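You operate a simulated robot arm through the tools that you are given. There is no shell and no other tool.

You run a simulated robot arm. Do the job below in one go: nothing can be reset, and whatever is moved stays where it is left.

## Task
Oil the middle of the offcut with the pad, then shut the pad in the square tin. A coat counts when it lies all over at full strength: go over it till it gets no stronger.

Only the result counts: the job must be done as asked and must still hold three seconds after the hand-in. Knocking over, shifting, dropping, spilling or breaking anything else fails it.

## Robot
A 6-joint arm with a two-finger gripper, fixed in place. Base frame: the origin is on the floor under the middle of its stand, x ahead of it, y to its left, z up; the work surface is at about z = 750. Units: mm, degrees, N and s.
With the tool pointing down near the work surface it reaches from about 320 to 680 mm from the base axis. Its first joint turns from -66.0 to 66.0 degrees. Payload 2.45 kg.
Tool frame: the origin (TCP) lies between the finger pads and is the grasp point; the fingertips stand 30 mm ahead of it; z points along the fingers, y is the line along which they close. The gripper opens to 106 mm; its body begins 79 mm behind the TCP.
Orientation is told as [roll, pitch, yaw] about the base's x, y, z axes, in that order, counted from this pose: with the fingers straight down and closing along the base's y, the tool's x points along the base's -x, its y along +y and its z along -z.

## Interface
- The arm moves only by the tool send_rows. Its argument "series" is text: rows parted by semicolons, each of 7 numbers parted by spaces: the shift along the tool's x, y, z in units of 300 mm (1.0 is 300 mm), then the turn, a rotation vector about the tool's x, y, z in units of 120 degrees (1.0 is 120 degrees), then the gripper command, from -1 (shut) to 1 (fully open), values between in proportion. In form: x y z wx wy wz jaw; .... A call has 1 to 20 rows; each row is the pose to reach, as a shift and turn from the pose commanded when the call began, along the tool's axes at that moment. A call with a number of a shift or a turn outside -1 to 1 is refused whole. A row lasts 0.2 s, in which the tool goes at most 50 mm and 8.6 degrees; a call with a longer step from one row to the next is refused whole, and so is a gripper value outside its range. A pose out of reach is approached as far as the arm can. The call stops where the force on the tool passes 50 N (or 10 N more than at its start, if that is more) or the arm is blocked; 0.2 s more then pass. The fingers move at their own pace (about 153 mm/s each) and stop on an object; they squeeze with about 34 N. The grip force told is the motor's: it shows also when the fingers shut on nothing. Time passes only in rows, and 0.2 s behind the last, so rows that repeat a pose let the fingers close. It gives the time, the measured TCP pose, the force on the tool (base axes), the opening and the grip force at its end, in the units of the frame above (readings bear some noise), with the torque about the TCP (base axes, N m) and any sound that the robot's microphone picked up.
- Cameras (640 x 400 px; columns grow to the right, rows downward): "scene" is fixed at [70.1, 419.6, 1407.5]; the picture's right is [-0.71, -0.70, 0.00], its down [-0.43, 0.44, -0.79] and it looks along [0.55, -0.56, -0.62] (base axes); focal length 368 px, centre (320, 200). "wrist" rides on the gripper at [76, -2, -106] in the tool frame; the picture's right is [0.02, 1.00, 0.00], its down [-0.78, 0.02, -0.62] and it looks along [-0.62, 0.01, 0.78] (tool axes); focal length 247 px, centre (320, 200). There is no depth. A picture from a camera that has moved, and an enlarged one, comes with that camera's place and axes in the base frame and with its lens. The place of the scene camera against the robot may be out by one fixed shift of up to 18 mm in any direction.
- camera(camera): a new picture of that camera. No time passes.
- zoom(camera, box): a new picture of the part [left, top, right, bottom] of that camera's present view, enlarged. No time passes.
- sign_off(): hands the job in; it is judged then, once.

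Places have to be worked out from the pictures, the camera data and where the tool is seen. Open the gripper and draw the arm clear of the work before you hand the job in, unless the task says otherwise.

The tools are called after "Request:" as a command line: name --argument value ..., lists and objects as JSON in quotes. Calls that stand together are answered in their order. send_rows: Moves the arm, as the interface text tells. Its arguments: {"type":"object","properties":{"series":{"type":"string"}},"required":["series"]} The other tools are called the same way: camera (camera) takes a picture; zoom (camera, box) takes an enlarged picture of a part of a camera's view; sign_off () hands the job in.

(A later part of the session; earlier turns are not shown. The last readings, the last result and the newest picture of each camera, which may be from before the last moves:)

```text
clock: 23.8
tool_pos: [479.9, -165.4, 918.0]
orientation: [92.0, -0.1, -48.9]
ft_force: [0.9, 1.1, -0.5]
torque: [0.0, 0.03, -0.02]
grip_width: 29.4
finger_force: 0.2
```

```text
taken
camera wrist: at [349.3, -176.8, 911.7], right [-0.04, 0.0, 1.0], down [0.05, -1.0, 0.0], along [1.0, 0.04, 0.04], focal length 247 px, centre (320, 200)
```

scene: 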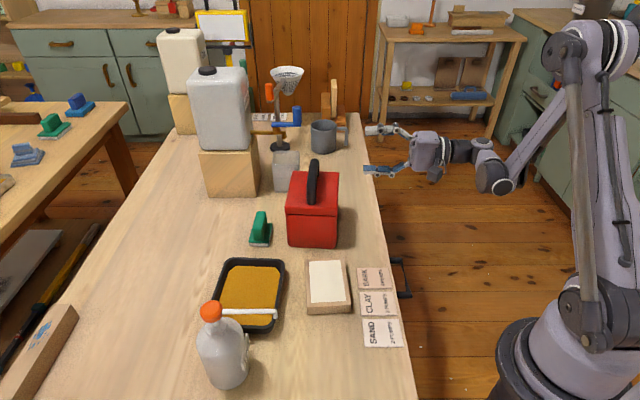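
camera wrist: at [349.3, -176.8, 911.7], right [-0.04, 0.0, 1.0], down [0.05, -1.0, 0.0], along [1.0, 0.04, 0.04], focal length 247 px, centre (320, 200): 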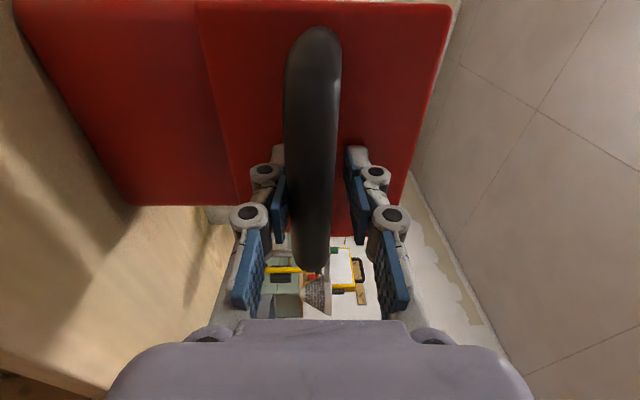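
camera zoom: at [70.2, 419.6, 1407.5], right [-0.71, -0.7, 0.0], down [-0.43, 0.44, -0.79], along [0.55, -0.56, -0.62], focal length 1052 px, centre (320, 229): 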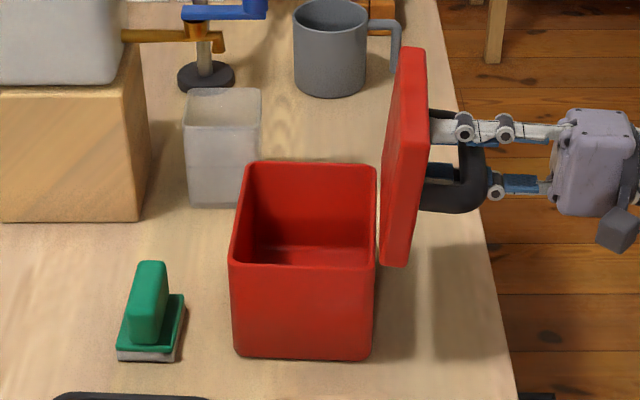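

The lid leaned a few degrees further open and barely loads the finger. I open a bit more to see whether it has reached its stop.

Request:
send_rows --series "0 0 0 0 0 0 -0.35; 0 0 0 0 0 0 -0.25; 0 0 0 0 0 0 -0.25"

Request:
zoom --camera "scene" --box '[260, 120, 380, 260]'

Request:
camera --camera "wrist"

```text
clock: 24.6
tool_pos: [479.1, -163.9, 916.6]
orientation: [92.1, -0.1, -49.0]
ft_force: [-0.5, -0.7, 0.2]
torque: [0.02, -0.02, 0.0]
grip_width: 39.8
finger_force: 0.1
```

```text
2.86 times, centred on (320, 190) of scene
camera zoom: at [70.1, 419.6, 1407.5], right [-0.71, -0.7, 0.0], down [-0.43, 0.44, -0.79], along [0.55, -0.56, -0.62], focal length 1052 px, centre (320, 229)
```

zoom: 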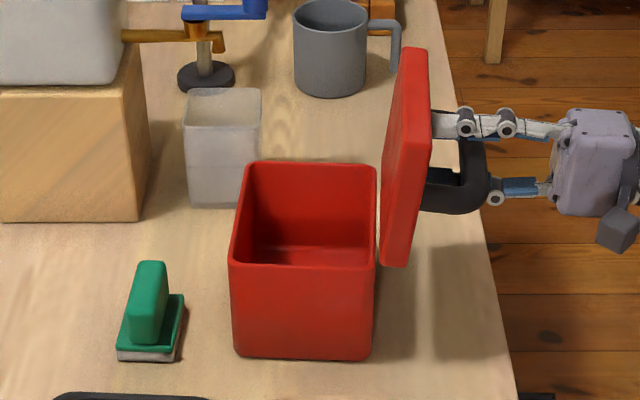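

```text
taken
camera wrist: at [349.3, -176.8, 911.7], right [-0.04, 0.0, 1.0], down [0.05, -1.0, 0.0], along [1.0, 0.04, 0.04], focal length 247 px, centre (320, 200)
```

wrist: 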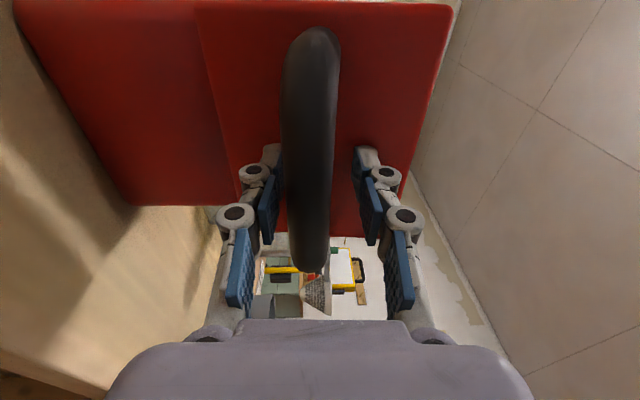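

The lid hardly moved. I open further and wait a moment to see whether it stays by itself.

Request:
send_rows --series "0 0 0 0 0 0 -0.05; 0 0 0 0 0 0 0.1; 0 0 0 0 0 0 0.1; 0 0 0 0 0 0 0.1"

Request:
zoom --camera "scene" --box '[260, 120, 380, 260]'

Request:
camera --camera "wrist"

```text
clock: 25.6
tool_pos: [479.5, -164.4, 916.9]
orientation: [92.0, -0.1, -49.1]
ft_force: [-0.5, -0.1, 0.4]
torque: [0.0, 0.01, 0.0]
grip_width: 58.3
finger_force: 0.0
```

```text
2.86 times, centred on (320, 190) of scene
camera zoom: at [70.1, 419.6, 1407.5], right [-0.71, -0.7, 0.0], down [-0.43, 0.44, -0.79], along [0.55, -0.56, -0.62], focal length 1052 px, centre (320, 229)
```

zoom: 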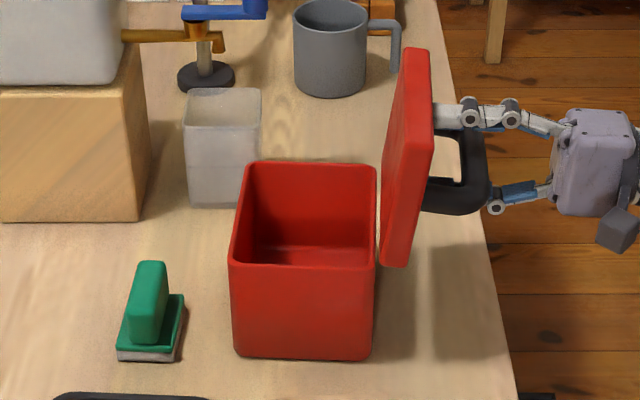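

```text
taken
camera wrist: at [349.3, -176.8, 911.7], right [-0.04, 0.0, 1.0], down [0.05, -1.0, 0.0], along [1.0, 0.04, 0.04], focal length 247 px, centre (320, 200)
```

wrist: 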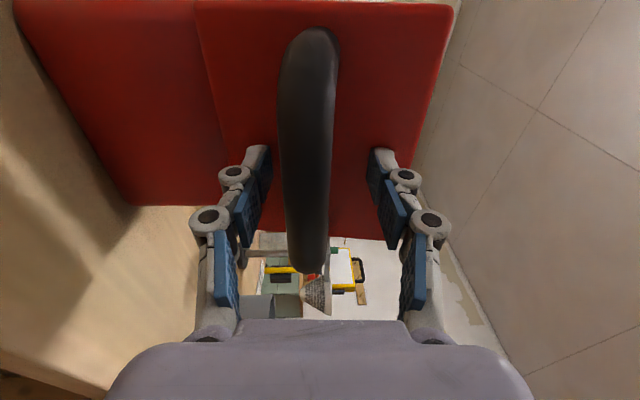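

The lid now stands free of the fingers, creeping only slightly. I wait about two seconds with the jaws wider to confirm it stays up.

Request:
send_rows --series "0 0 0 0 0 0 0.3; 0 0 0 0 0 0 0.5; 0 0 0 0 0 0 0.5; 0 0 0 0 0 0 0.5; 0 0 0 0 0 0 0.5; 0 0 0 0 0 0 0.5; 0 0 0 0 0 0 0.5; 0 0 0 0 0 0 0.5; 0 0 0 0 0 0 0.5; 0 0 0 0 0 0 0.5"

Request:
zoom --camera "scene" --box '[260, 120, 380, 260]'

Request:
camera --camera "wrist"

```text
clock: 27.8
tool_pos: [480.1, -165.0, 917.0]
orientation: [92.0, -0.1, -49.0]
ft_force: [-0.8, 0.1, 0.8]
torque: [-0.01, 0.02, -0.01]
grip_width: 79.7
finger_force: 0.0
```

```text
2.86 times, centred on (320, 190) of scene
camera zoom: at [70.1, 419.6, 1407.5], right [-0.71, -0.7, 0.0], down [-0.43, 0.44, -0.79], along [0.55, -0.56, -0.62], focal length 1052 px, centre (320, 229)
```

zoom: 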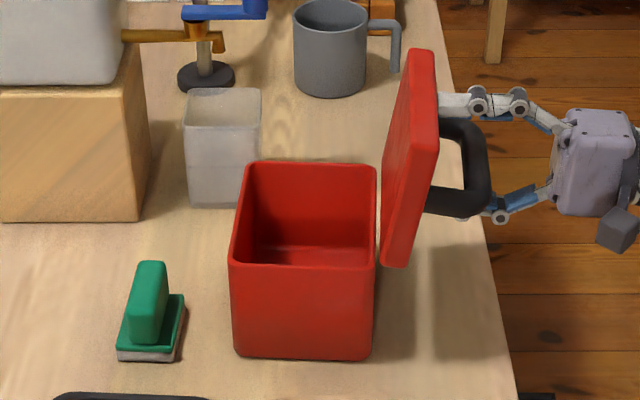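

```text
taken
camera wrist: at [349.3, -176.8, 911.7], right [-0.04, 0.0, 1.0], down [0.05, -1.0, 0.0], along [1.0, 0.04, 0.04], focal length 247 px, centre (320, 200)
```

wrist: 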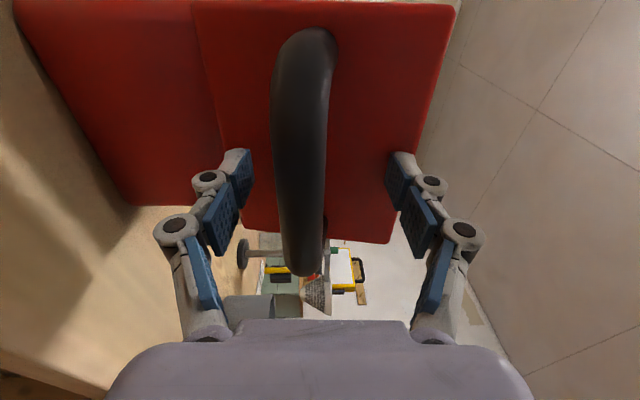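

The lid is easing open very slowly on a damped hinge and is clear of the fingers. I now back the gripper straight out, then un-tilt and rise.

Request:
send_rows --series "0 0 -0.07 0.0333 0 0 0.5; 0 0 -0.15 0.0667 0 0 0.5; 0 0 -0.23 0.1333 0 0 0.5; 0 0.03 -0.31 0.2 0 0 0.5; 0 0.1 -0.38 0.2667 0 0 0.5; 0 0.2 -0.42 0.3333 0 0 0.5; 0 0.3 -0.42 0.4 0 0 0.5; 0 0.4 -0.4 0.4667 0 0 0.5; 0 0.45 -0.35 0.5333 0 0 0.5; 0 0.5 -0.25 0.6 0 0 0.5; 0 0.5 -0.15 0.6667 0 0 0.5; 0 0.5 -0.05 0.7333 0 0 0.5; 0 0.5 0.05 0.7667 0 0 0.5; 0 0.5 0.05 0.7667 0 0 0.5"

Request:
camera --camera "scene"

Request:
camera --camera "wrist"

```text
clock: 30.8
tool_pos: [486.8, -157.8, 1068.2]
orientation: [-0.1, -0.2, -49.1]
ft_force: [-0.4, -0.4, -0.3]
torque: [0.0, 0.02, 0.0]
grip_width: 79.8
finger_force: 0.1
```

```text
taken
```

scene: 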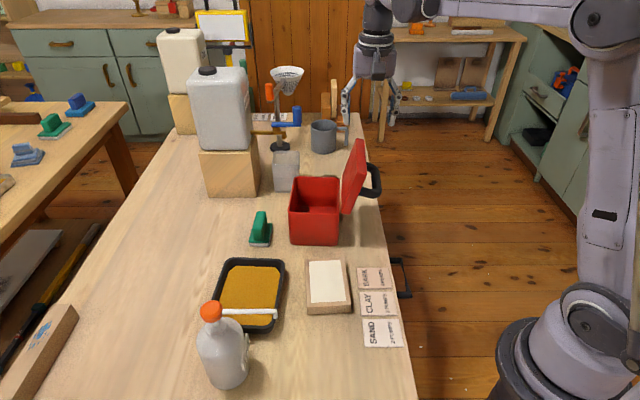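

```text
taken
camera wrist: at [435.4, -101.3, 1174.4], right [0.74, 0.67, 0.0], down [0.52, -0.58, 0.62], along [0.42, -0.46, -0.78], focal length 247 px, centre (320, 200)
```

wrist: 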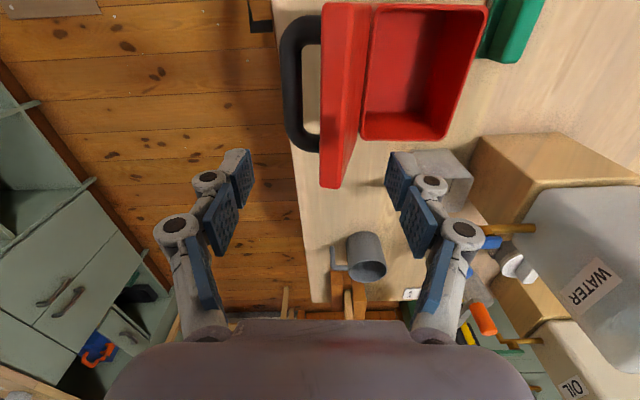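

The tin stands open with the lid at about 110°, and the arm is clear. Next I fly at z≈1068 across to above the pad near (639,43), then come down to z≈968 for a closer look.

Request:
send_rows --series "0.029 0.137 0 0 0 0 0.5; 0.058 0.274 0 0 0 0 0.5; 0.087 0.411 0 0 0 0 0.5; 0.116 0.548 0 0 0 -0.004 0.5; 0.145 0.685 0 0 0 -0.008 0.5; 0.174 0.822 0 0 0 -0.0117 0.5; 0.174 0.822 0.11 0 0 -0.0117 0.5; 0.174 0.822 0.22 0 0 -0.0117 0.5; 0.174 0.822 0.333 0 0 -0.0117 0.5; 0.174 0.822 0.333 0 0 -0.0117 0.5"

Request:
camera --camera "wrist"

Request:
camera --camera "scene"

```text
clock: 33.0
tool_pos: [638.4, 41.1, 967.2]
orientation: [0.0, -0.1, -47.8]
ft_force: [0.4, -0.2, -0.2]
torque: [0.01, -0.01, 0.02]
grip_width: 79.3
finger_force: 0.1
```

```text
taken
camera wrist: at [586.1, 97.6, 1074.0], right [0.72, 0.69, 0.0], down [0.54, -0.57, 0.62], along [0.43, -0.45, -0.78], focal length 247 px, centre (320, 200)
```

wrist: 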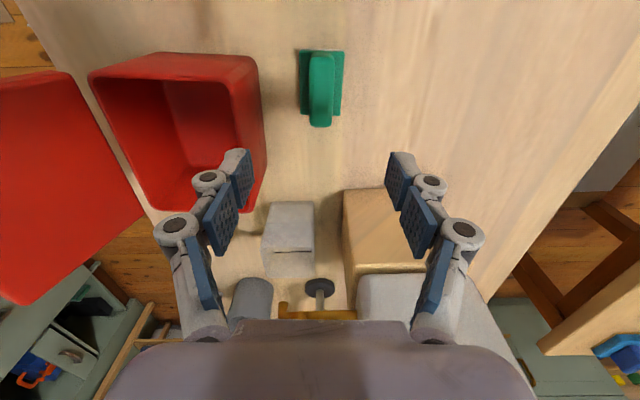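

```text
taken
```

scene: 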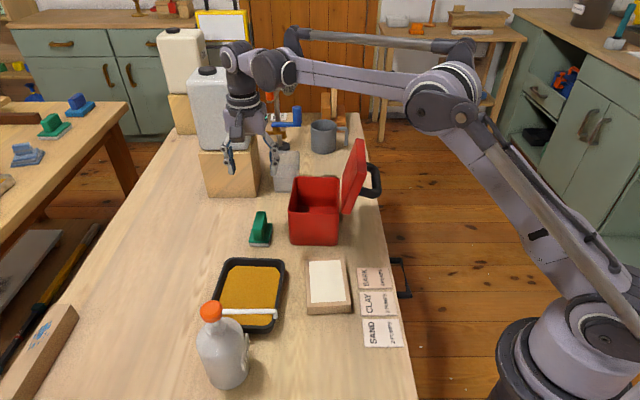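

Request:
zoom --camera "wrist" --box '[270, 30, 370, 150]'

```text
3.33 times, centred on (320, 90) of wrist
camera zoom: at [586.1, 97.6, 1074.0], right [0.72, 0.69, 0.0], down [0.54, -0.57, 0.62], along [0.43, -0.45, -0.78], focal length 823 px, centre (320, 567)
```

zoom: 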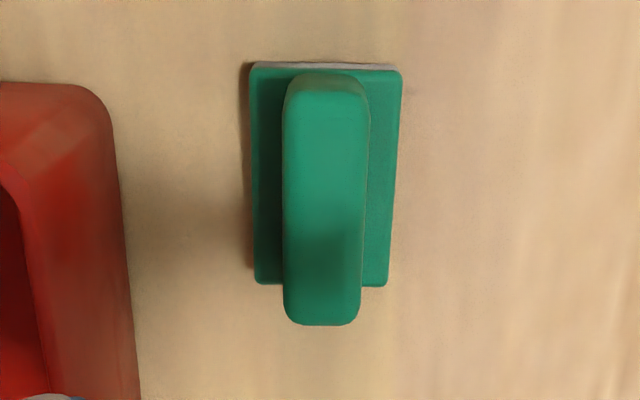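

The tool is centred on the pad to within about a millimetre, and the tin's wall is roughly 73 mm to the side. I narrow the jaws to about 44 mm so they clear the tin, then descend to TCP z≈806.

Request:
send_rows --series "0.0047 0.003 0 0 0 0 -0.17; 0.0047 0.003 0.14 0 0 0 -0.17; 0.0047 0.003 0.28 0 0 0 -0.17; 0.0047 0.003 0.4 0 0 0 -0.17; 0.0047 0.003 0.48 0 0 0 -0.17; 0.0047 0.003 0.537 0 0 0 -0.17; 0.0047 0.003 0.537 0 0 0 -0.17"

Request:
camera --camera "wrist"

Request:
zoom --camera "scene" --box '[200, 120, 400, 260]'

```text
clock: 34.6
tool_pos: [638.7, 44.5, 807.8]
orientation: [0.0, -0.2, -47.7]
ft_force: [0.7, 0.1, 0.6]
torque: [0.01, -0.04, 0.0]
grip_width: 44.0
finger_force: 0.1
```

```text
taken
camera wrist: at [585.5, 100.0, 912.4], right [0.72, 0.69, 0.0], down [0.54, -0.57, 0.62], along [0.43, -0.45, -0.78], focal length 247 px, centre (320, 200)
```

wrist: 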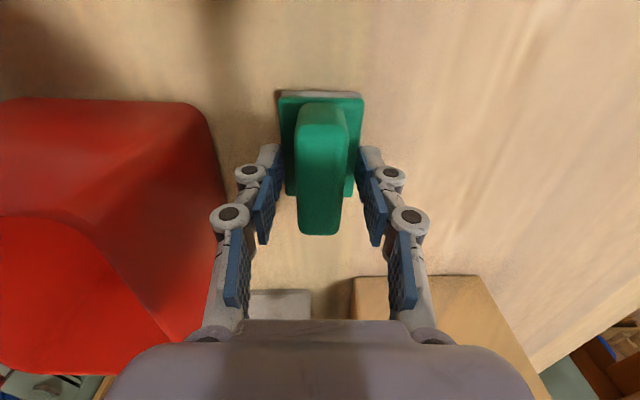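

```text
2.86 times, centred on (300, 190) of scene
camera zoom: at [70.1, 419.6, 1407.5], right [-0.71, -0.7, 0.0], down [-0.43, 0.44, -0.79], along [0.55, -0.56, -0.62], focal length 1052 px, centre (377, 229)
```

zoom: 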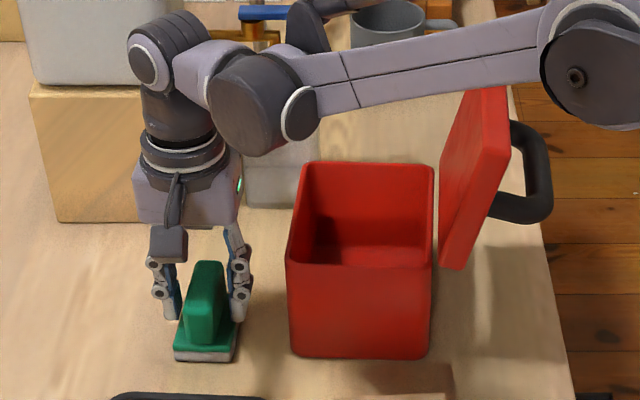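

The fingers straddle the handle with no contact force. I close on it.

Request:
send_rows --series "0 0 0 0 0 0 -0.6; 0 0 0 0 0 0 -1; 0 0 0 0 0 0 -1; 0 0 0 0 0 0 -1"

Request:
camera --camera "wrist"

```text
clock: 35.6
tool_pos: [638.2, 43.8, 806.0]
orientation: [0.0, -0.1, -47.7]
ft_force: [1.0, -0.4, -0.6]
torque: [0.0, -0.02, 0.01]
grip_width: 25.0
finger_force: 34.0
```

```text
taken
camera wrist: at [585.5, 100.0, 912.8], right [0.72, 0.69, 0.0], down [0.54, -0.57, 0.62], along [0.43, -0.45, -0.78], focal length 247 px, centre (320, 200)
```

wrist: 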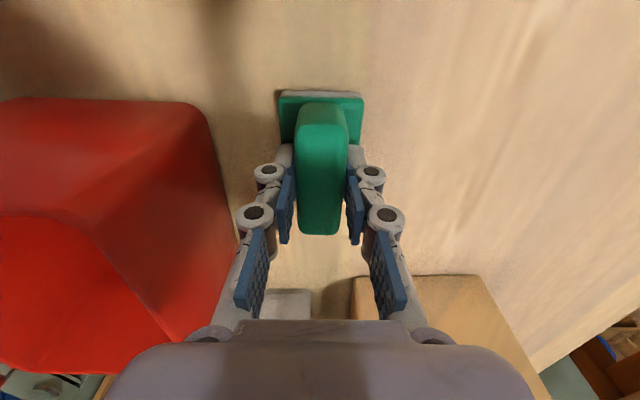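

The pad's handle is held at 25 mm opening with 34 N. I lift it 84 mm and carry it over the clear end of the oil tray at about (528,157).

Request:
send_rows --series "0 0 -0.05 0 0 0 -1; 0 0 -0.15 0 0 0 -1; 0 0 -0.28 0 0 0 -1; 0.13 -0.0045 -0.28 0 0 0 -1; 0.26 -0.009 -0.28 0 0 0 -1; 0.39 -0.0135 -0.28 0 0 0 -1; 0.526 -0.018 -0.28 0 0 0 -1; 0.526 -0.018 -0.28 0 0 0 -1"

Request:
camera --camera "wrist"

Request:
camera --camera "scene"

```text
clock: 37.4
tool_pos: [528.1, 157.1, 891.4]
orientation: [0.0, -0.1, -47.8]
ft_force: [0.4, -0.6, -1.6]
torque: [-0.01, 0.02, 0.0]
grip_width: 25.0
finger_force: 33.8
```

```text
taken
camera wrist: at [475.8, 213.0, 997.3], right [0.72, 0.69, 0.0], down [0.54, -0.57, 0.62], along [0.43, -0.45, -0.78], focal length 247 px, centre (320, 200)
```

wrist: 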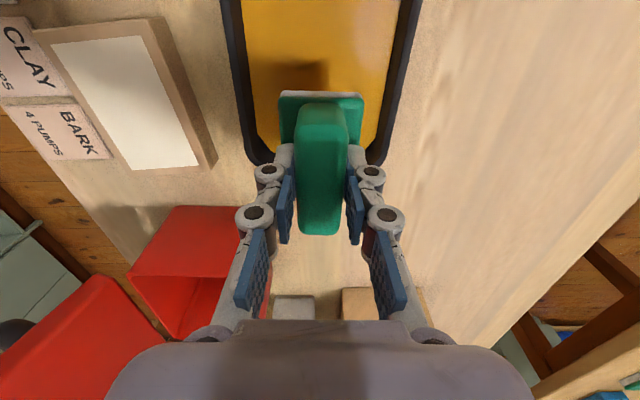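

```text
taken
```

scene: 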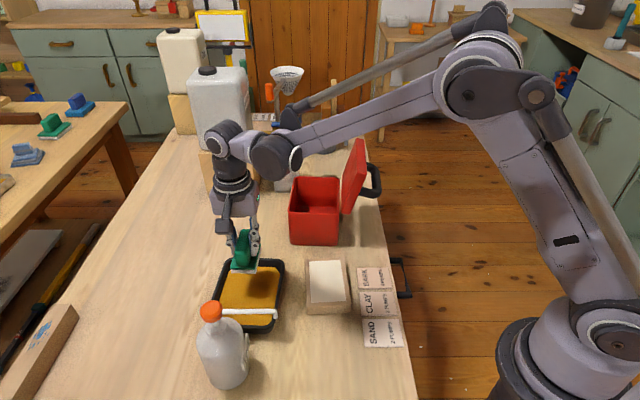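

The pad is over the tray but close to its end wall, so I shift 15 mm toward the tray's middle and 4 mm sideways. Then I lower it until the sole should be just above the oil.

Request:
send_rows --series "0.05 -0.013 0 0 0 0 -1; 0.05 -0.013 0.1 0 0 0 -1; 0.05 -0.013 0.17 0 0 0 -1; 0.05 -0.013 0.2 0 0 0 -1; 0.05 -0.013 0.2 0 0 0 -1"

Request:
camera --camera "wrist"

Request:
zoom --camera "scene" --box '[190, 200, 310, 340]'

```text
clock: 38.6
tool_pos: [515.2, 164.7, 830.1]
orientation: [0.0, 0.0, -47.7]
ft_force: [-0.3, 0.3, -0.1]
torque: [-0.01, 0.02, -0.01]
grip_width: 25.0
finger_force: 34.0
```

```text
taken
camera wrist: at [463.0, 220.5, 936.3], right [0.72, 0.69, 0.0], down [0.54, -0.57, 0.62], along [0.43, -0.45, -0.78], focal length 247 px, centre (320, 200)
```

wrist: 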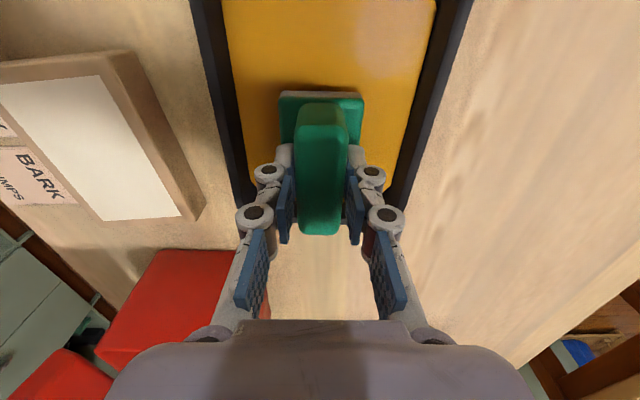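

```text
2.86 times, centred on (250, 270) of scene
camera zoom: at [70.2, 419.6, 1407.5], right [-0.71, -0.7, 0.0], down [-0.43, 0.44, -0.79], along [0.55, -0.56, -0.62], focal length 1052 px, centre (520, 0)
```

zoom: 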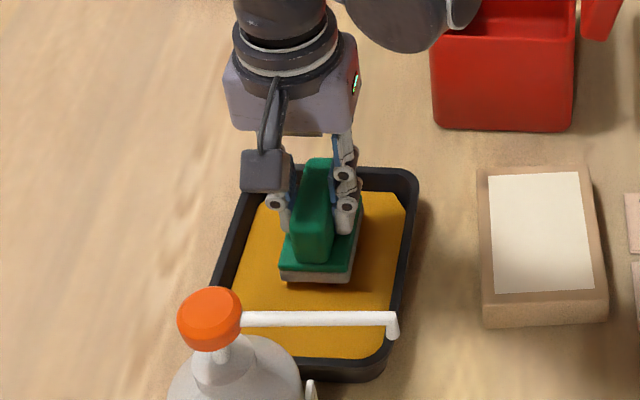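

The sole is at about z≈774. I lower gently by 12 mm in small steps, watching the force.

Request:
send_rows --series "0 0 0.01 0 0 0 -1; 0 0 0.02 0 0 0 -1; 0 0 0.03 0 0 0 -1; 0 0 0.04 0 0 0 -1; 0 0 0.04 0 0 0 -1"

Request:
zoom --camera "scene" --box '[190, 200, 310, 340]'

```text
clock: 39.8
tool_pos: [514.9, 164.4, 816.8]
orientation: [-0.1, 0.0, -47.7]
ft_force: [-0.3, -0.6, 0.3]
torque: [0.03, -0.01, 0.01]
grip_width: 25.1
finger_force: 33.9
```

```text
2.86 times, centred on (250, 270) of scene
camera zoom: at [70.2, 419.6, 1407.5], right [-0.71, -0.7, 0.0], down [-0.43, 0.44, -0.79], along [0.55, -0.56, -0.62], focal length 1052 px, centre (520, 0)
```

zoom: 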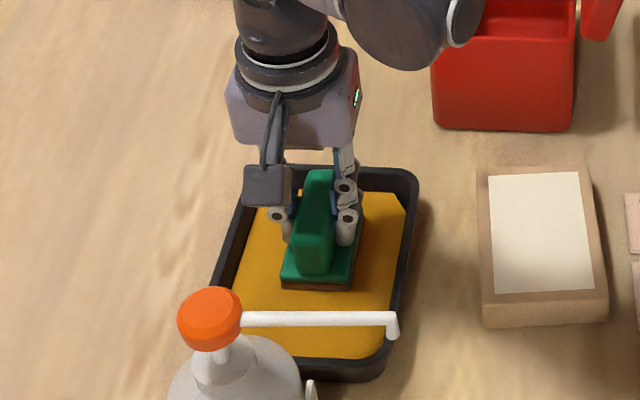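

The sole's edge has turned brown, so it is likely taking up oil, but there is no contact force yet. I lower 5 mm more in small steps until it bears on the tray floor.

Request:
send_rows --series "0 0 0.005 0 0 0 -1; 0 0 0.01 0 0 0 -1; 0 0 0.0167 0 0 0 -1; 0 0 0.0167 0 0 0 -1; 0 0 0.0167 0 0 0 -1"

Request:
zoom --camera "scene" --box '[220, 240, 290, 320]'

```text
clock: 41.0
tool_pos: [515.3, 165.3, 813.2]
orientation: [0.1, -0.1, -47.7]
ft_force: [-0.3, -0.3, -0.5]
torque: [-0.02, -0.02, 0.02]
grip_width: 24.9
finger_force: 33.8
```

```text
5.00 times, centred on (255, 280) of scene
camera zoom: at [70.2, 419.6, 1407.5], right [-0.71, -0.7, 0.0], down [-0.43, 0.44, -0.79], along [0.55, -0.56, -0.62], focal length 1841 px, centre (645, -200)
```

zoom: 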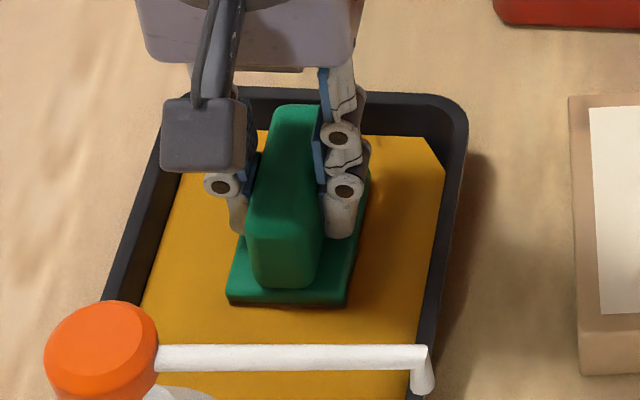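

The sole is now fully in the oil, with the liquid around the plate's edge and no load. I dwell briefly, lift it above the tray and let it drain a moment.

Request:
send_rows --series "0 0 0 0 0 0 -1; 0 0 0 0 0 0 -1; 0 0 0 0 0 0 -1; 0 0 -0.02 0 0 0 -1; 0 0 -0.05 0 0 0 -1; 0 0 -0.1 0 0 0 -1; 0 0 -0.1 0 0 0 -1; 0 0 -0.1 0 0 0 -1; 0 0 -0.1 0 0 0 -1; 0 0 -0.1 0 0 0 -1; 0 0 -0.1 0 0 0 -1"

Request:
zoom --camera "scene" --box '[210, 220, 300, 330]'

Request:
camera --camera "wrist"

```text
clock: 43.4
tool_pos: [516.0, 165.6, 842.1]
orientation: [0.1, -0.1, -47.8]
ft_force: [0.3, -0.8, -0.4]
torque: [0.04, 0.01, -0.01]
grip_width: 24.9
finger_force: 33.8
```

```text
3.64 times, centred on (255, 275) of scene
camera zoom: at [70.2, 419.6, 1407.5], right [-0.71, -0.7, 0.0], down [-0.43, 0.44, -0.79], along [0.55, -0.56, -0.62], focal length 1339 px, centre (556, -73)
```

zoom: 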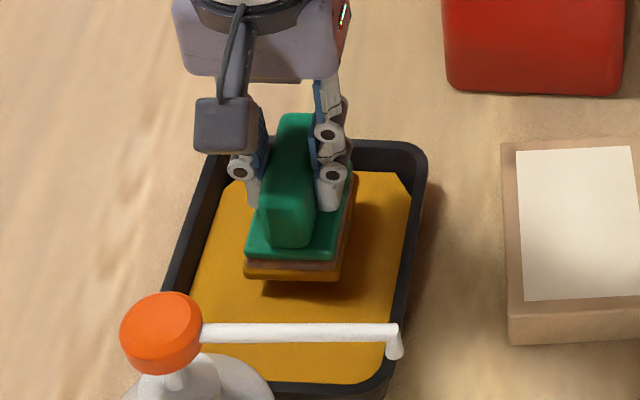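

```text
taken
camera wrist: at [463.2, 221.0, 948.9], right [0.72, 0.69, 0.0], down [0.54, -0.57, 0.62], along [0.43, -0.45, -0.78], focal length 247 px, centre (320, 200)
```

wrist: 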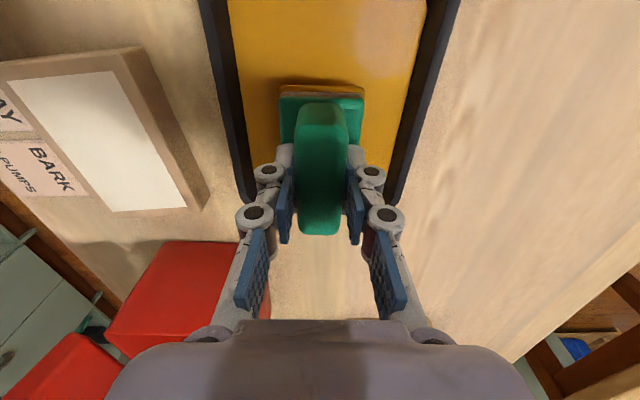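

The sole now carries a golden layer of oil. I zoom on the offcut in the wrist view to fix its place before wiping.

Request:
zoom --camera "wrist" --box '[0, 30, 230, 230]'

Request:
zoom --camera "scene" --box '[295, 245, 365, 325]'

```text
2.00 times, centred on (115, 130) of wrist
camera zoom: at [463.2, 221.0, 948.9], right [0.72, 0.69, 0.0], down [0.54, -0.57, 0.62], along [0.43, -0.45, -0.78], focal length 494 px, centre (730, 340)
```

zoom: 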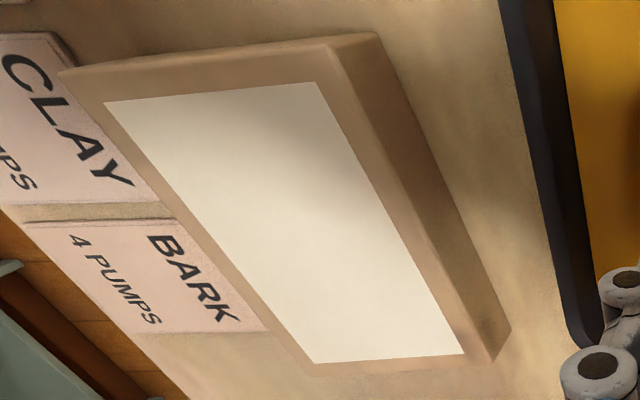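

```text
5.00 times, centred on (330, 285) of scene
camera zoom: at [70.2, 419.6, 1407.5], right [-0.71, -0.7, 0.0], down [-0.43, 0.44, -0.79], along [0.55, -0.56, -0.62], focal length 1841 px, centre (270, -225)
```

zoom: 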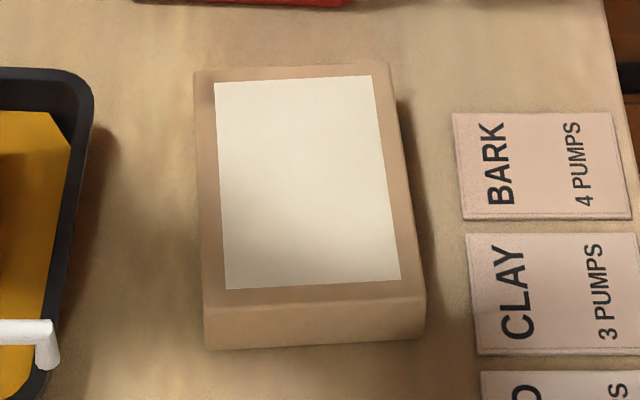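

The offcut's top is at z≈775, its pale middle is about 72×113 mm centred near (409,41.5), with its long axis at -42.1°. I lift, carry the pad over it and turn to yaw -42.1 to align.

Request:
send_rows --series "0 0 -0.05 0 0 0 -1; 0 0 -0.1 0 0 0 -1; -0.0134 -0.1086 -0.1 0 0 -0.01 -1; -0.0268 -0.2172 -0.1 0 0 -0.02 -1; -0.0402 -0.3258 -0.1 0 0 -0.03 -1; -0.0536 -0.4344 -0.1 0 0 -0.04 -1; -0.067 -0.543 -0.1 0 0 -0.0467 -1; -0.067 -0.543 -0.1 0 0 -0.0467 -1"

Request:
camera --camera "wrist"

Request:
camera --camera "scene"

```text
clock: 45.2
tool_pos: [408.7, 38.6, 873.5]
orientation: [-0.1, 0.0, -42.1]
ft_force: [-0.9, 0.0, -1.3]
torque: [0.03, 0.02, 0.02]
grip_width: 25.2
finger_force: 33.7
```

```text
taken
camera wrist: at [350.3, 90.9, 979.4], right [0.65, 0.76, 0.0], down [0.59, -0.51, 0.62], along [0.47, -0.41, -0.78], focal length 247 px, centre (320, 200)
```

wrist: 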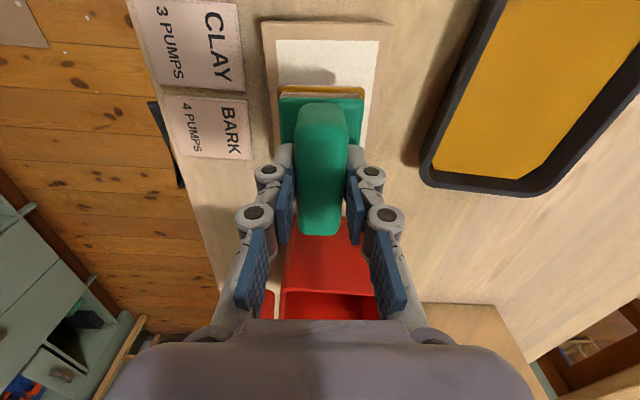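

```text
taken
```

scene: 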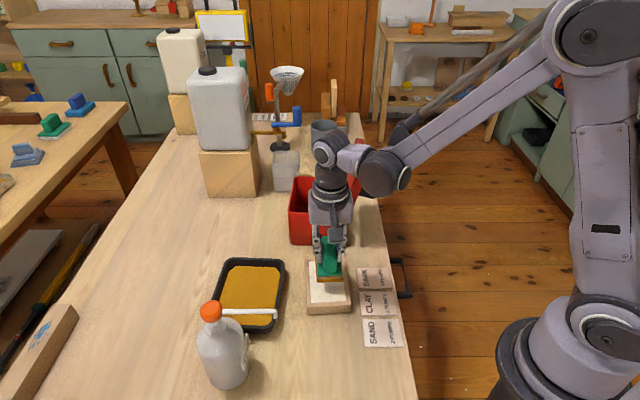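

I'll zoom in here to verify the alignment of the pad with the pale area before touching down.

Request:
zoom --camera "wrist" --box '[240, 0, 420, 180]'

Request:
zoom --camera "scene" --box '[290, 220, 380, 330]'

```text
2.22 times, centred on (330, 90) of wrist
camera zoom: at [350.3, 90.9, 979.4], right [0.65, 0.76, 0.0], down [0.59, -0.51, 0.62], along [0.47, -0.41, -0.78], focal length 549 px, centre (298, 444)
```

zoom: 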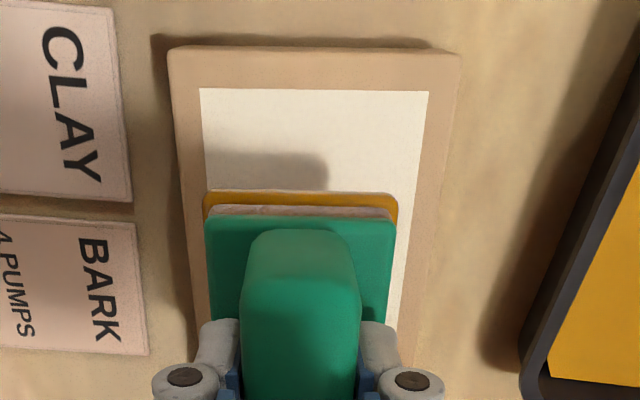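

```text
3.64 times, centred on (335, 275) of scene
camera zoom: at [70.2, 419.6, 1407.5], right [-0.71, -0.7, 0.0], down [-0.43, 0.44, -0.79], along [0.55, -0.56, -0.62], focal length 1339 px, centre (266, -73)
```

zoom: 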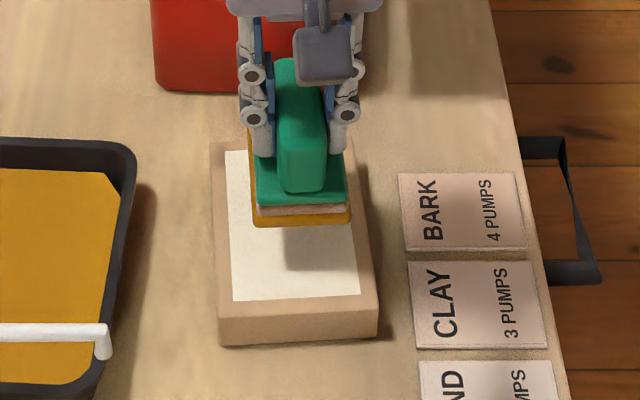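

The pad is about 5 mm off centre across the patch. I shift +4.7 mm and lower to just above expected contact (TCP about 832).

Request:
send_rows --series "-0.0033 0.0157 0.05 0 0 0 -1; -0.0033 0.0157 0.1 0 0 0 -1; -0.0033 0.0157 0.12 0 0 0 -1; -0.0033 0.0157 0.13 0 0 0 -1; -0.0033 0.0157 0.137 0 0 0 -1; -0.0033 0.0157 0.137 0 0 0 -1"

Request:
zoom --camera "scene" --box '[290, 220, 380, 330]'

```text
clock: 46.6
tool_pos: [412.3, 43.6, 832.0]
orientation: [0.0, -0.1, -42.1]
ft_force: [0.7, 0.0, 44.7]
torque: [0.04, -0.01, 0.0]
grip_width: 25.2
finger_force: 34.3
```

```text
3.64 times, centred on (335, 275) of scene
camera zoom: at [69.6, 419.5, 1407.5], right [-0.71, -0.7, 0.0], down [-0.43, 0.44, -0.79], along [0.55, -0.56, -0.62], focal length 1339 px, centre (266, -73)
```

zoom: 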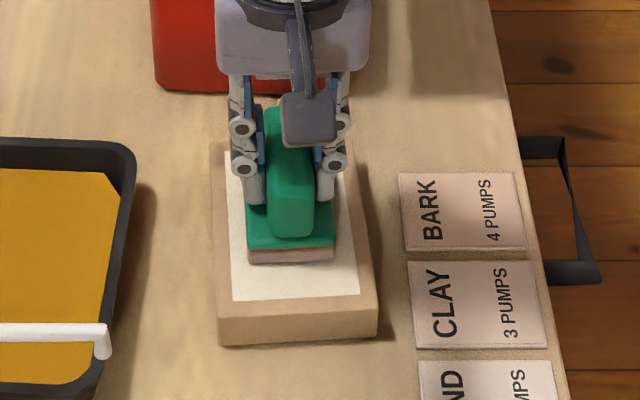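

That's contact, but at 45 N it is too hard. I ease up about 1.5 mm and read the force.

Request:
send_rows --series "0 0 -0.003 0 0 0 -1; 0 0 -0.005 0 0 0 -1; 0 0 -0.005 0 0 0 -1"

```text
clock: 47.4
tool_pos: [412.4, 43.2, 833.4]
orientation: [-0.1, 0.0, -42.0]
ft_force: [-0.5, 0.6, -0.7]
torque: [-0.01, -0.02, -0.02]
grip_width: 25.1
finger_force: 34.3
```

There is no contact at +1.5 mm, so the contact is stiff. I creep down in 0.3–0.5 mm steps to find a light press.

Request:
send_rows --series "0 0 0.0015 0 0 0 -1; 0 0 0.0015 0 0 0 -1"

Request:
send_rows --series "0 0 0.0007 0 0 0 -1; 0 0 0.0007 0 0 0 -1"

```text
clock: 48.0
tool_pos: [412.7, 44.5, 832.2]
orientation: [0.0, 0.0, -42.1]
ft_force: [-0.5, -0.2, -0.7]
torque: [-0.01, -0.02, 0.0]
grip_width: 25.1
finger_force: 33.7
```

```text
clock: 48.6
tool_pos: [411.8, 43.3, 832.9]
orientation: [0.0, -0.1, -42.1]
ft_force: [-0.1, 0.3, -1.2]
torque: [0.03, 0.0, -0.02]
grip_width: 25.1
finger_force: 33.7
```

Still no load, so I keep creeping down.

Request:
send_rows --series "0 0 0.0008 0 0 0 -1; 0 0 0.0008 0 0 0 -1"

Request:
send_rows --series "0 0 0.0005 0 0 0 -1; 0 0 0.0005 0 0 0 -1"

```text
clock: 49.2
tool_pos: [413.4, 45.0, 832.4]
orientation: [0.0, -0.1, -42.1]
ft_force: [1.8, 0.8, -0.7]
torque: [0.03, 0.0, -0.02]
grip_width: 24.9
finger_force: 34.2
```

```text
clock: 49.8
tool_pos: [411.7, 43.0, 833.2]
orientation: [-0.1, -0.2, -42.1]
ft_force: [0.4, -0.1, -0.2]
torque: [-0.01, -0.01, 0.0]
grip_width: 25.1
finger_force: 34.2
```

Still free, so the pad may have slid up a hair in the grip at the hard touch. I continue creeping.

Request:
send_rows --series "0 0 0.001 0 0 0 -1; 0 0 0.001 0 0 0 -1"

Request:
send_rows --series "0 0 0.0007 0 0 0 -1; 0 0 0.0007 0 0 0 -1"

```text
clock: 50.4
tool_pos: [412.7, 43.0, 831.7]
orientation: [0.0, 0.0, -42.1]
ft_force: [-0.4, -0.7, 10.7]
torque: [-0.02, -0.05, 0.0]
grip_width: 24.9
finger_force: 34.3
```

```text
clock: 51.0
tool_pos: [412.5, 44.8, 831.7]
orientation: [0.1, -0.1, -42.2]
ft_force: [-0.3, -0.6, 22.1]
torque: [-0.08, 0.0, -0.01]
grip_width: 24.7
finger_force: 34.5
```

Contact gives 11–22 N here (about 50 N/mm). I lift off to see what mark the press left on the patch before choosing strokes.

Request:
send_rows --series "0 0 -0.02 0 0 0 -1; 0 0 -0.1 0 0 0 -1; 0.06 0 -0.2 0 0 0 -1; 0.15 0 -0.25 0 0 0 -1; 0.25 0 -0.25 0 0 0 -1; 0.25 0 -0.25 0 0 0 -1"

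Request:
camera --camera "wrist"

Request:
zoom --camera "scene" --box '[270, 200, 370, 330]'

```text
clock: 52.4
tool_pos: [357.0, 94.6, 907.2]
orientation: [0.0, -0.1, -42.1]
ft_force: [-0.4, -0.4, -0.2]
torque: [0.0, -0.01, -0.01]
grip_width: 24.9
finger_force: 33.5
```

```text
taken
camera wrist: at [299.2, 144.6, 1014.3], right [0.65, 0.76, 0.0], down [0.59, -0.51, 0.62], along [0.47, -0.41, -0.78], focal length 247 px, centre (320, 200)
```

wrist: 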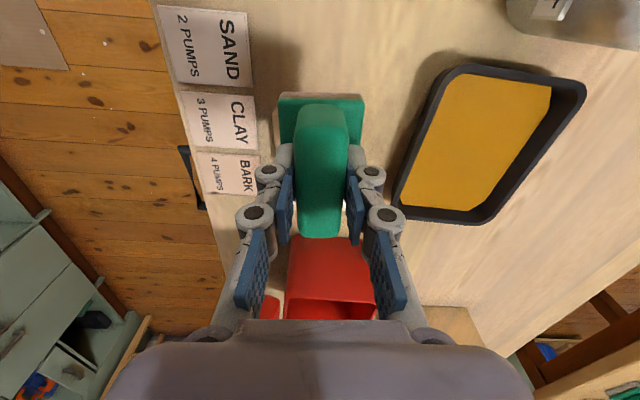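

```text
3.08 times, centred on (320, 265) of scene
camera zoom: at [70.1, 419.6, 1407.5], right [-0.71, -0.7, 0.0], down [-0.43, 0.44, -0.79], along [0.55, -0.56, -0.62], focal length 1133 px, centre (320, 0)
```

zoom: 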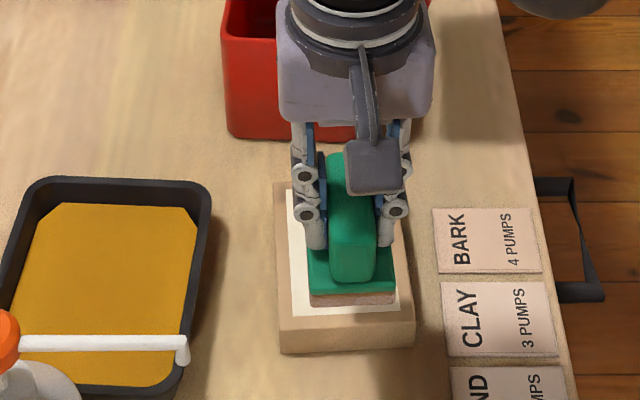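

The arm blocks the view of the patch. I move sideways (toward the tray) so the wrist camera can see it.

Request:
send_rows --series "-0.05 0.1 0 0 0 0 -1; -0.1 0.2 0 0 0 0 -1; -0.1 0.33 0 0 0 0 -1; -0.1 0.4 0 0 0 0 -1; -0.1 0.4 0 0 0 0 -1"

Request:
camera --camera "wrist"

Request:
camera --camera "scene"

```text
clock: 53.6
tool_pos: [459.7, 164.1, 907.3]
orientation: [0.0, -0.1, -42.1]
ft_force: [-0.3, -0.5, -1.1]
torque: [0.02, 0.01, -0.02]
grip_width: 25.2
finger_force: 34.6
```

```text
taken
camera wrist: at [402.2, 214.0, 1013.8], right [0.65, 0.76, 0.0], down [0.59, -0.51, 0.62], along [0.47, -0.41, -0.78], focal length 247 px, centre (320, 200)
```

wrist: 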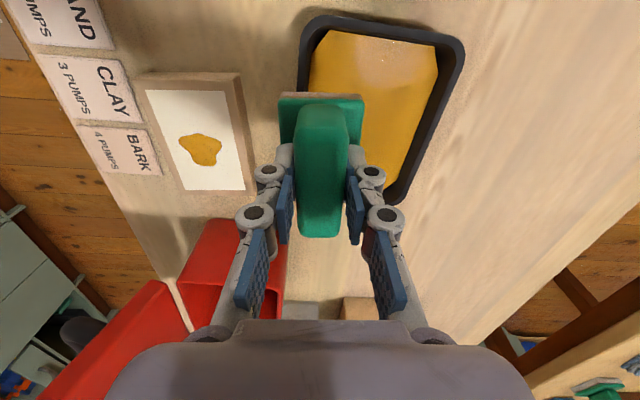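

```text
taken
```

scene: 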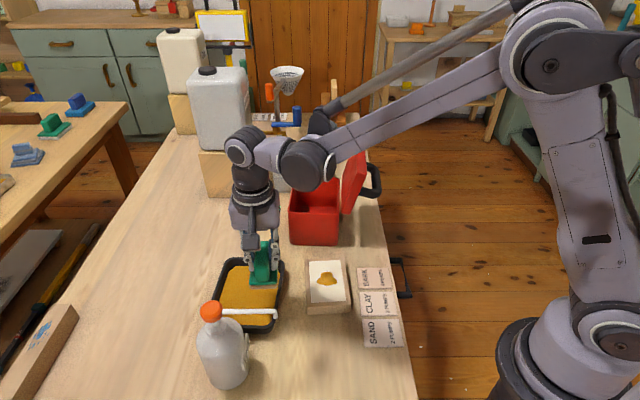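

Request:
zoom --camera "wrist" --box '[120, 60, 280, 200]'

Request:
zoom --camera "scene" --box '[225, 225, 365, 325]'

```text
2.86 times, centred on (200, 130) of wrist
camera zoom: at [402.2, 214.0, 1013.8], right [0.65, 0.76, 0.0], down [0.59, -0.51, 0.62], along [0.47, -0.41, -0.78], focal length 706 px, centre (663, 400)
```

zoom: 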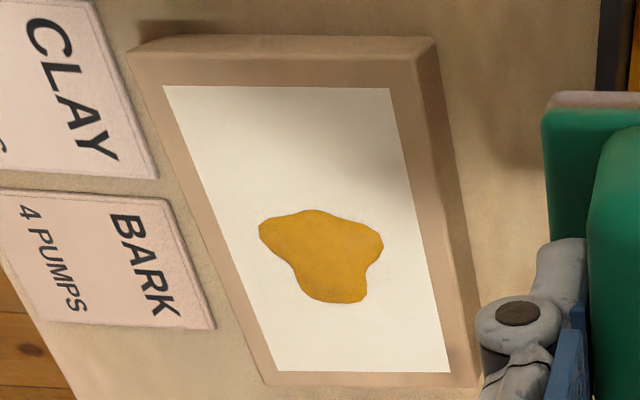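

```text
4.00 times, centred on (295, 275) of scene
camera zoom: at [70.2, 419.6, 1407.5], right [-0.71, -0.7, 0.0], down [-0.43, 0.44, -0.79], along [0.55, -0.56, -0.62], focal length 1473 px, centre (420, -100)
```

zoom: 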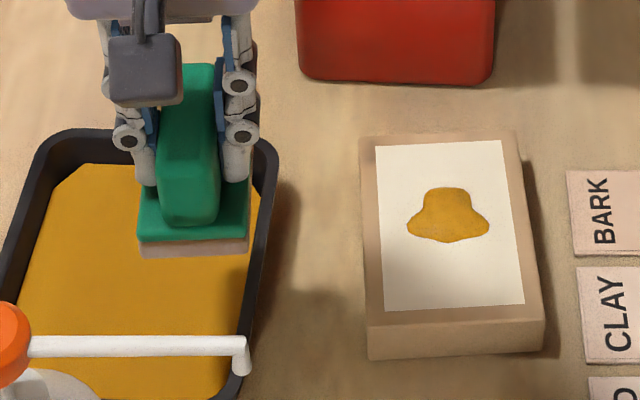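

The press left a blob of oil about 40 mm wide in the middle, so it now needs spreading with the pad. The offcut hasn't moved (centre about (410,43)). I go back over the centre and approach to just above light contact.

Request:
send_rows --series "-0.05 -0.137 0 0 0 0 -1; -0.1 -0.274 0 0 0 0 -1; -0.15 -0.41 0 0 0 0 -1; -0.15 -0.41 0.12 0 0 0 -1; -0.15 -0.41 0.22 0 0 0 -1; -0.15 -0.41 0.24 0 0 0 -1; -0.15 -0.41 0.2475 0 0 0 -1; -0.15 -0.41 0.2475 0 0 0 -1"

Request:
send_rows --series "0 0 0.0008 0 0 0 -1; 0 0 0.0012 0 0 0 -1; 0 0 0.0012 0 0 0 -1"

```text
clock: 55.4
tool_pos: [410.5, 41.4, 832.0]
orientation: [0.0, -0.2, -42.0]
ft_force: [0.3, 0.2, -1.6]
torque: [-0.03, 0.04, 0.02]
grip_width: 24.7
finger_force: 34.4
```

```text
clock: 56.2
tool_pos: [411.5, 40.8, 832.6]
orientation: [0.0, -0.2, -42.1]
ft_force: [-0.1, -0.2, -0.9]
torque: [-0.02, 0.01, -0.01]
grip_width: 24.6
finger_force: 34.1
```

Not touching yet. I lower 0.2 mm more and then make a short 10 mm test slide to see the friction.

Request:
send_rows --series "0 0 0.0006 0 0 0 -1; 0 0 0.0006 0 0 0 -1"

Request:
send_rows --series "0.01 0 0 0 0 0 -1; 0.02 0 0 0 0 0 -1; 0.03 0 0 0 0 0 -1"

```text
clock: 56.8
tool_pos: [410.3, 42.3, 832.3]
orientation: [0.0, -0.1, -42.1]
ft_force: [0.8, 1.2, 6.0]
torque: [0.03, -0.02, -0.01]
grip_width: 25.0
finger_force: 33.8
```

```text
clock: 57.6
tool_pos: [404.6, 47.4, 832.8]
orientation: [0.0, -0.2, -42.1]
ft_force: [1.0, -0.8, 2.6]
torque: [-0.04, -0.06, 0.0]
grip_width: 25.2
finger_force: 33.8
```

The slide is smooth: about 3 N normal and about 1 N drag, with the board not moving. I now do a full serpentine over the patch with the edges overlapped by a few millimetres.

Request:
send_rows --series "0 -0.0267 0.0002 0 0 0 -1; 0 -0.05 0.0002 0 0 0 -1; 0.0567 -0.05 0.0002 0 0 0 -1; 0.0133 -0.05 0.0002 0 0 0 -1; -0.03 -0.05 0.0002 0 0 0 -1; -0.0733 -0.05 0.0002 0 0 0 -1; -0.1167 -0.05 0.0002 0 0 0 -1; -0.1167 -0.0167 0.0002 0 0 0 -1; -0.1167 0.0167 0.0002 0 0 0 -1; -0.1167 0.05 0.0002 0 0 0 -1; -0.0733 0.05 0.0002 0 0 0 -1; -0.03 0.05 0.0002 0 0 0 -1; 0.0133 0.05 0.0002 0 0 0 -1; 0.0567 0.05 0.0002 0 0 0 -1; 0.0567 0.0167 0.0002 0 0 0 -1; 0.0567 -0.0167 0.0002 0 0 0 -1; 0.0133 0 0.0002 0 0 0 -1; -0.03 0 0.0002 0 0 0 -1; -0.0733 0 0.0002 0 0 0 -1; -0.1167 0 0.0002 0 0 0 -1"

Request:
zoom --camera "scene" --box '[270, 220, 390, 330]'

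Request:
camera --camera "wrist"

```text
clock: 61.8
tool_pos: [430.2, 24.2, 832.1]
orientation: [0.0, -0.1, -42.1]
ft_force: [0.5, -0.1, -0.6]
torque: [0.0, -0.01, 0.01]
grip_width: 25.1
finger_force: 34.3
```

```text
3.64 times, centred on (330, 275) of scene
camera zoom: at [70.2, 419.6, 1407.5], right [-0.71, -0.7, 0.0], down [-0.43, 0.44, -0.79], along [0.55, -0.56, -0.62], focal length 1339 px, centre (284, -73)
```

zoom: 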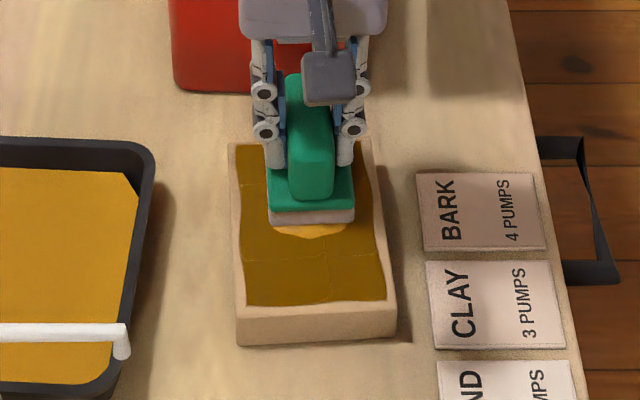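

```text
taken
camera wrist: at [372.3, 74.1, 938.8], right [0.65, 0.76, 0.0], down [0.59, -0.51, 0.62], along [0.47, -0.41, -0.78], focal length 247 px, centre (320, 200)
```

wrist: 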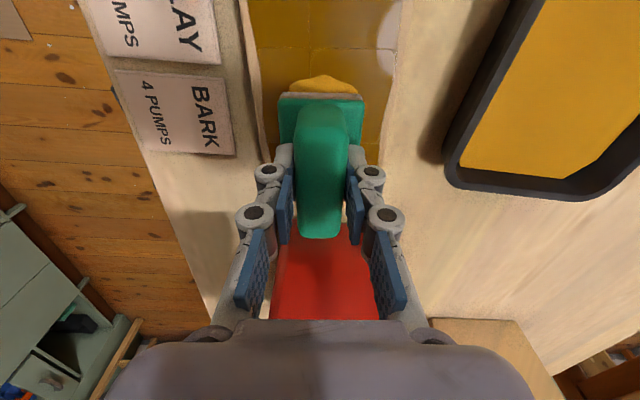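

The patch is turning an even brown with the spare oil blob still at its centre, though contact got very light at the end. I press 0.15 mm lower and go over everything again with an offset path.

Request:
send_rows --series "0 0 0.0005 0 0 0 -1; 0 -0.03 0.0005 0 0 0 -1; 0 -0.05 0.0005 0 0 0 -1; 0.05 -0.05 0.0005 0 0 0 -1; 0.1 -0.05 0.0005 0 0 0 -1; 0.14 -0.05 0.0005 0 0 0 -1; 0.1733 -0.05 0.0005 0 0 0 -1; 0.1733 -0.015 0.0005 0 0 0 -1; 0.1733 0.02 0.0005 0 0 0 -1; 0.1733 0.05 0.0005 0 0 0 -1; 0.13 0.05 0.0005 0 0 0 -1; 0.087 0.05 0.0005 0 0 0 -1; 0.043 0.05 0.0005 0 0 0 -1; 0 0.05 0.0005 0 0 0 -1; 0 0.02 0.0005 0 0 0 -1; 0 0 0.0005 0 0 0 -1; 0.05 0 0.0005 0 0 0 -1; 0.1 0 0.0005 0 0 0 -1; 0.14 0 0.0005 0 0 0 -1; 0.1733 0 0.0005 0 0 0 -1"

Request:
zoom --camera "scene" --box '[270, 220, 390, 330]'

```text
clock: 66.0
tool_pos: [393.2, 57.4, 832.4]
orientation: [0.0, -0.4, -42.2]
ft_force: [8.0, -7.3, 20.2]
torque: [-0.22, -0.2, 0.01]
grip_width: 25.2
finger_force: 34.0
```

```text
3.64 times, centred on (330, 275) of scene
camera zoom: at [70.1, 419.4, 1407.5], right [-0.71, -0.7, 0.0], down [-0.43, 0.44, -0.79], along [0.55, -0.56, -0.62], focal length 1339 px, centre (284, -73)
```

zoom: 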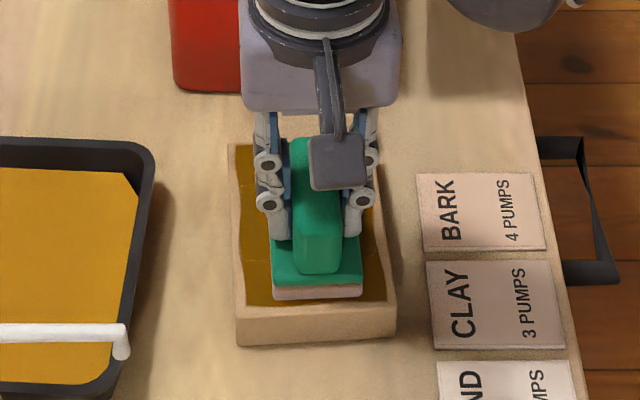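

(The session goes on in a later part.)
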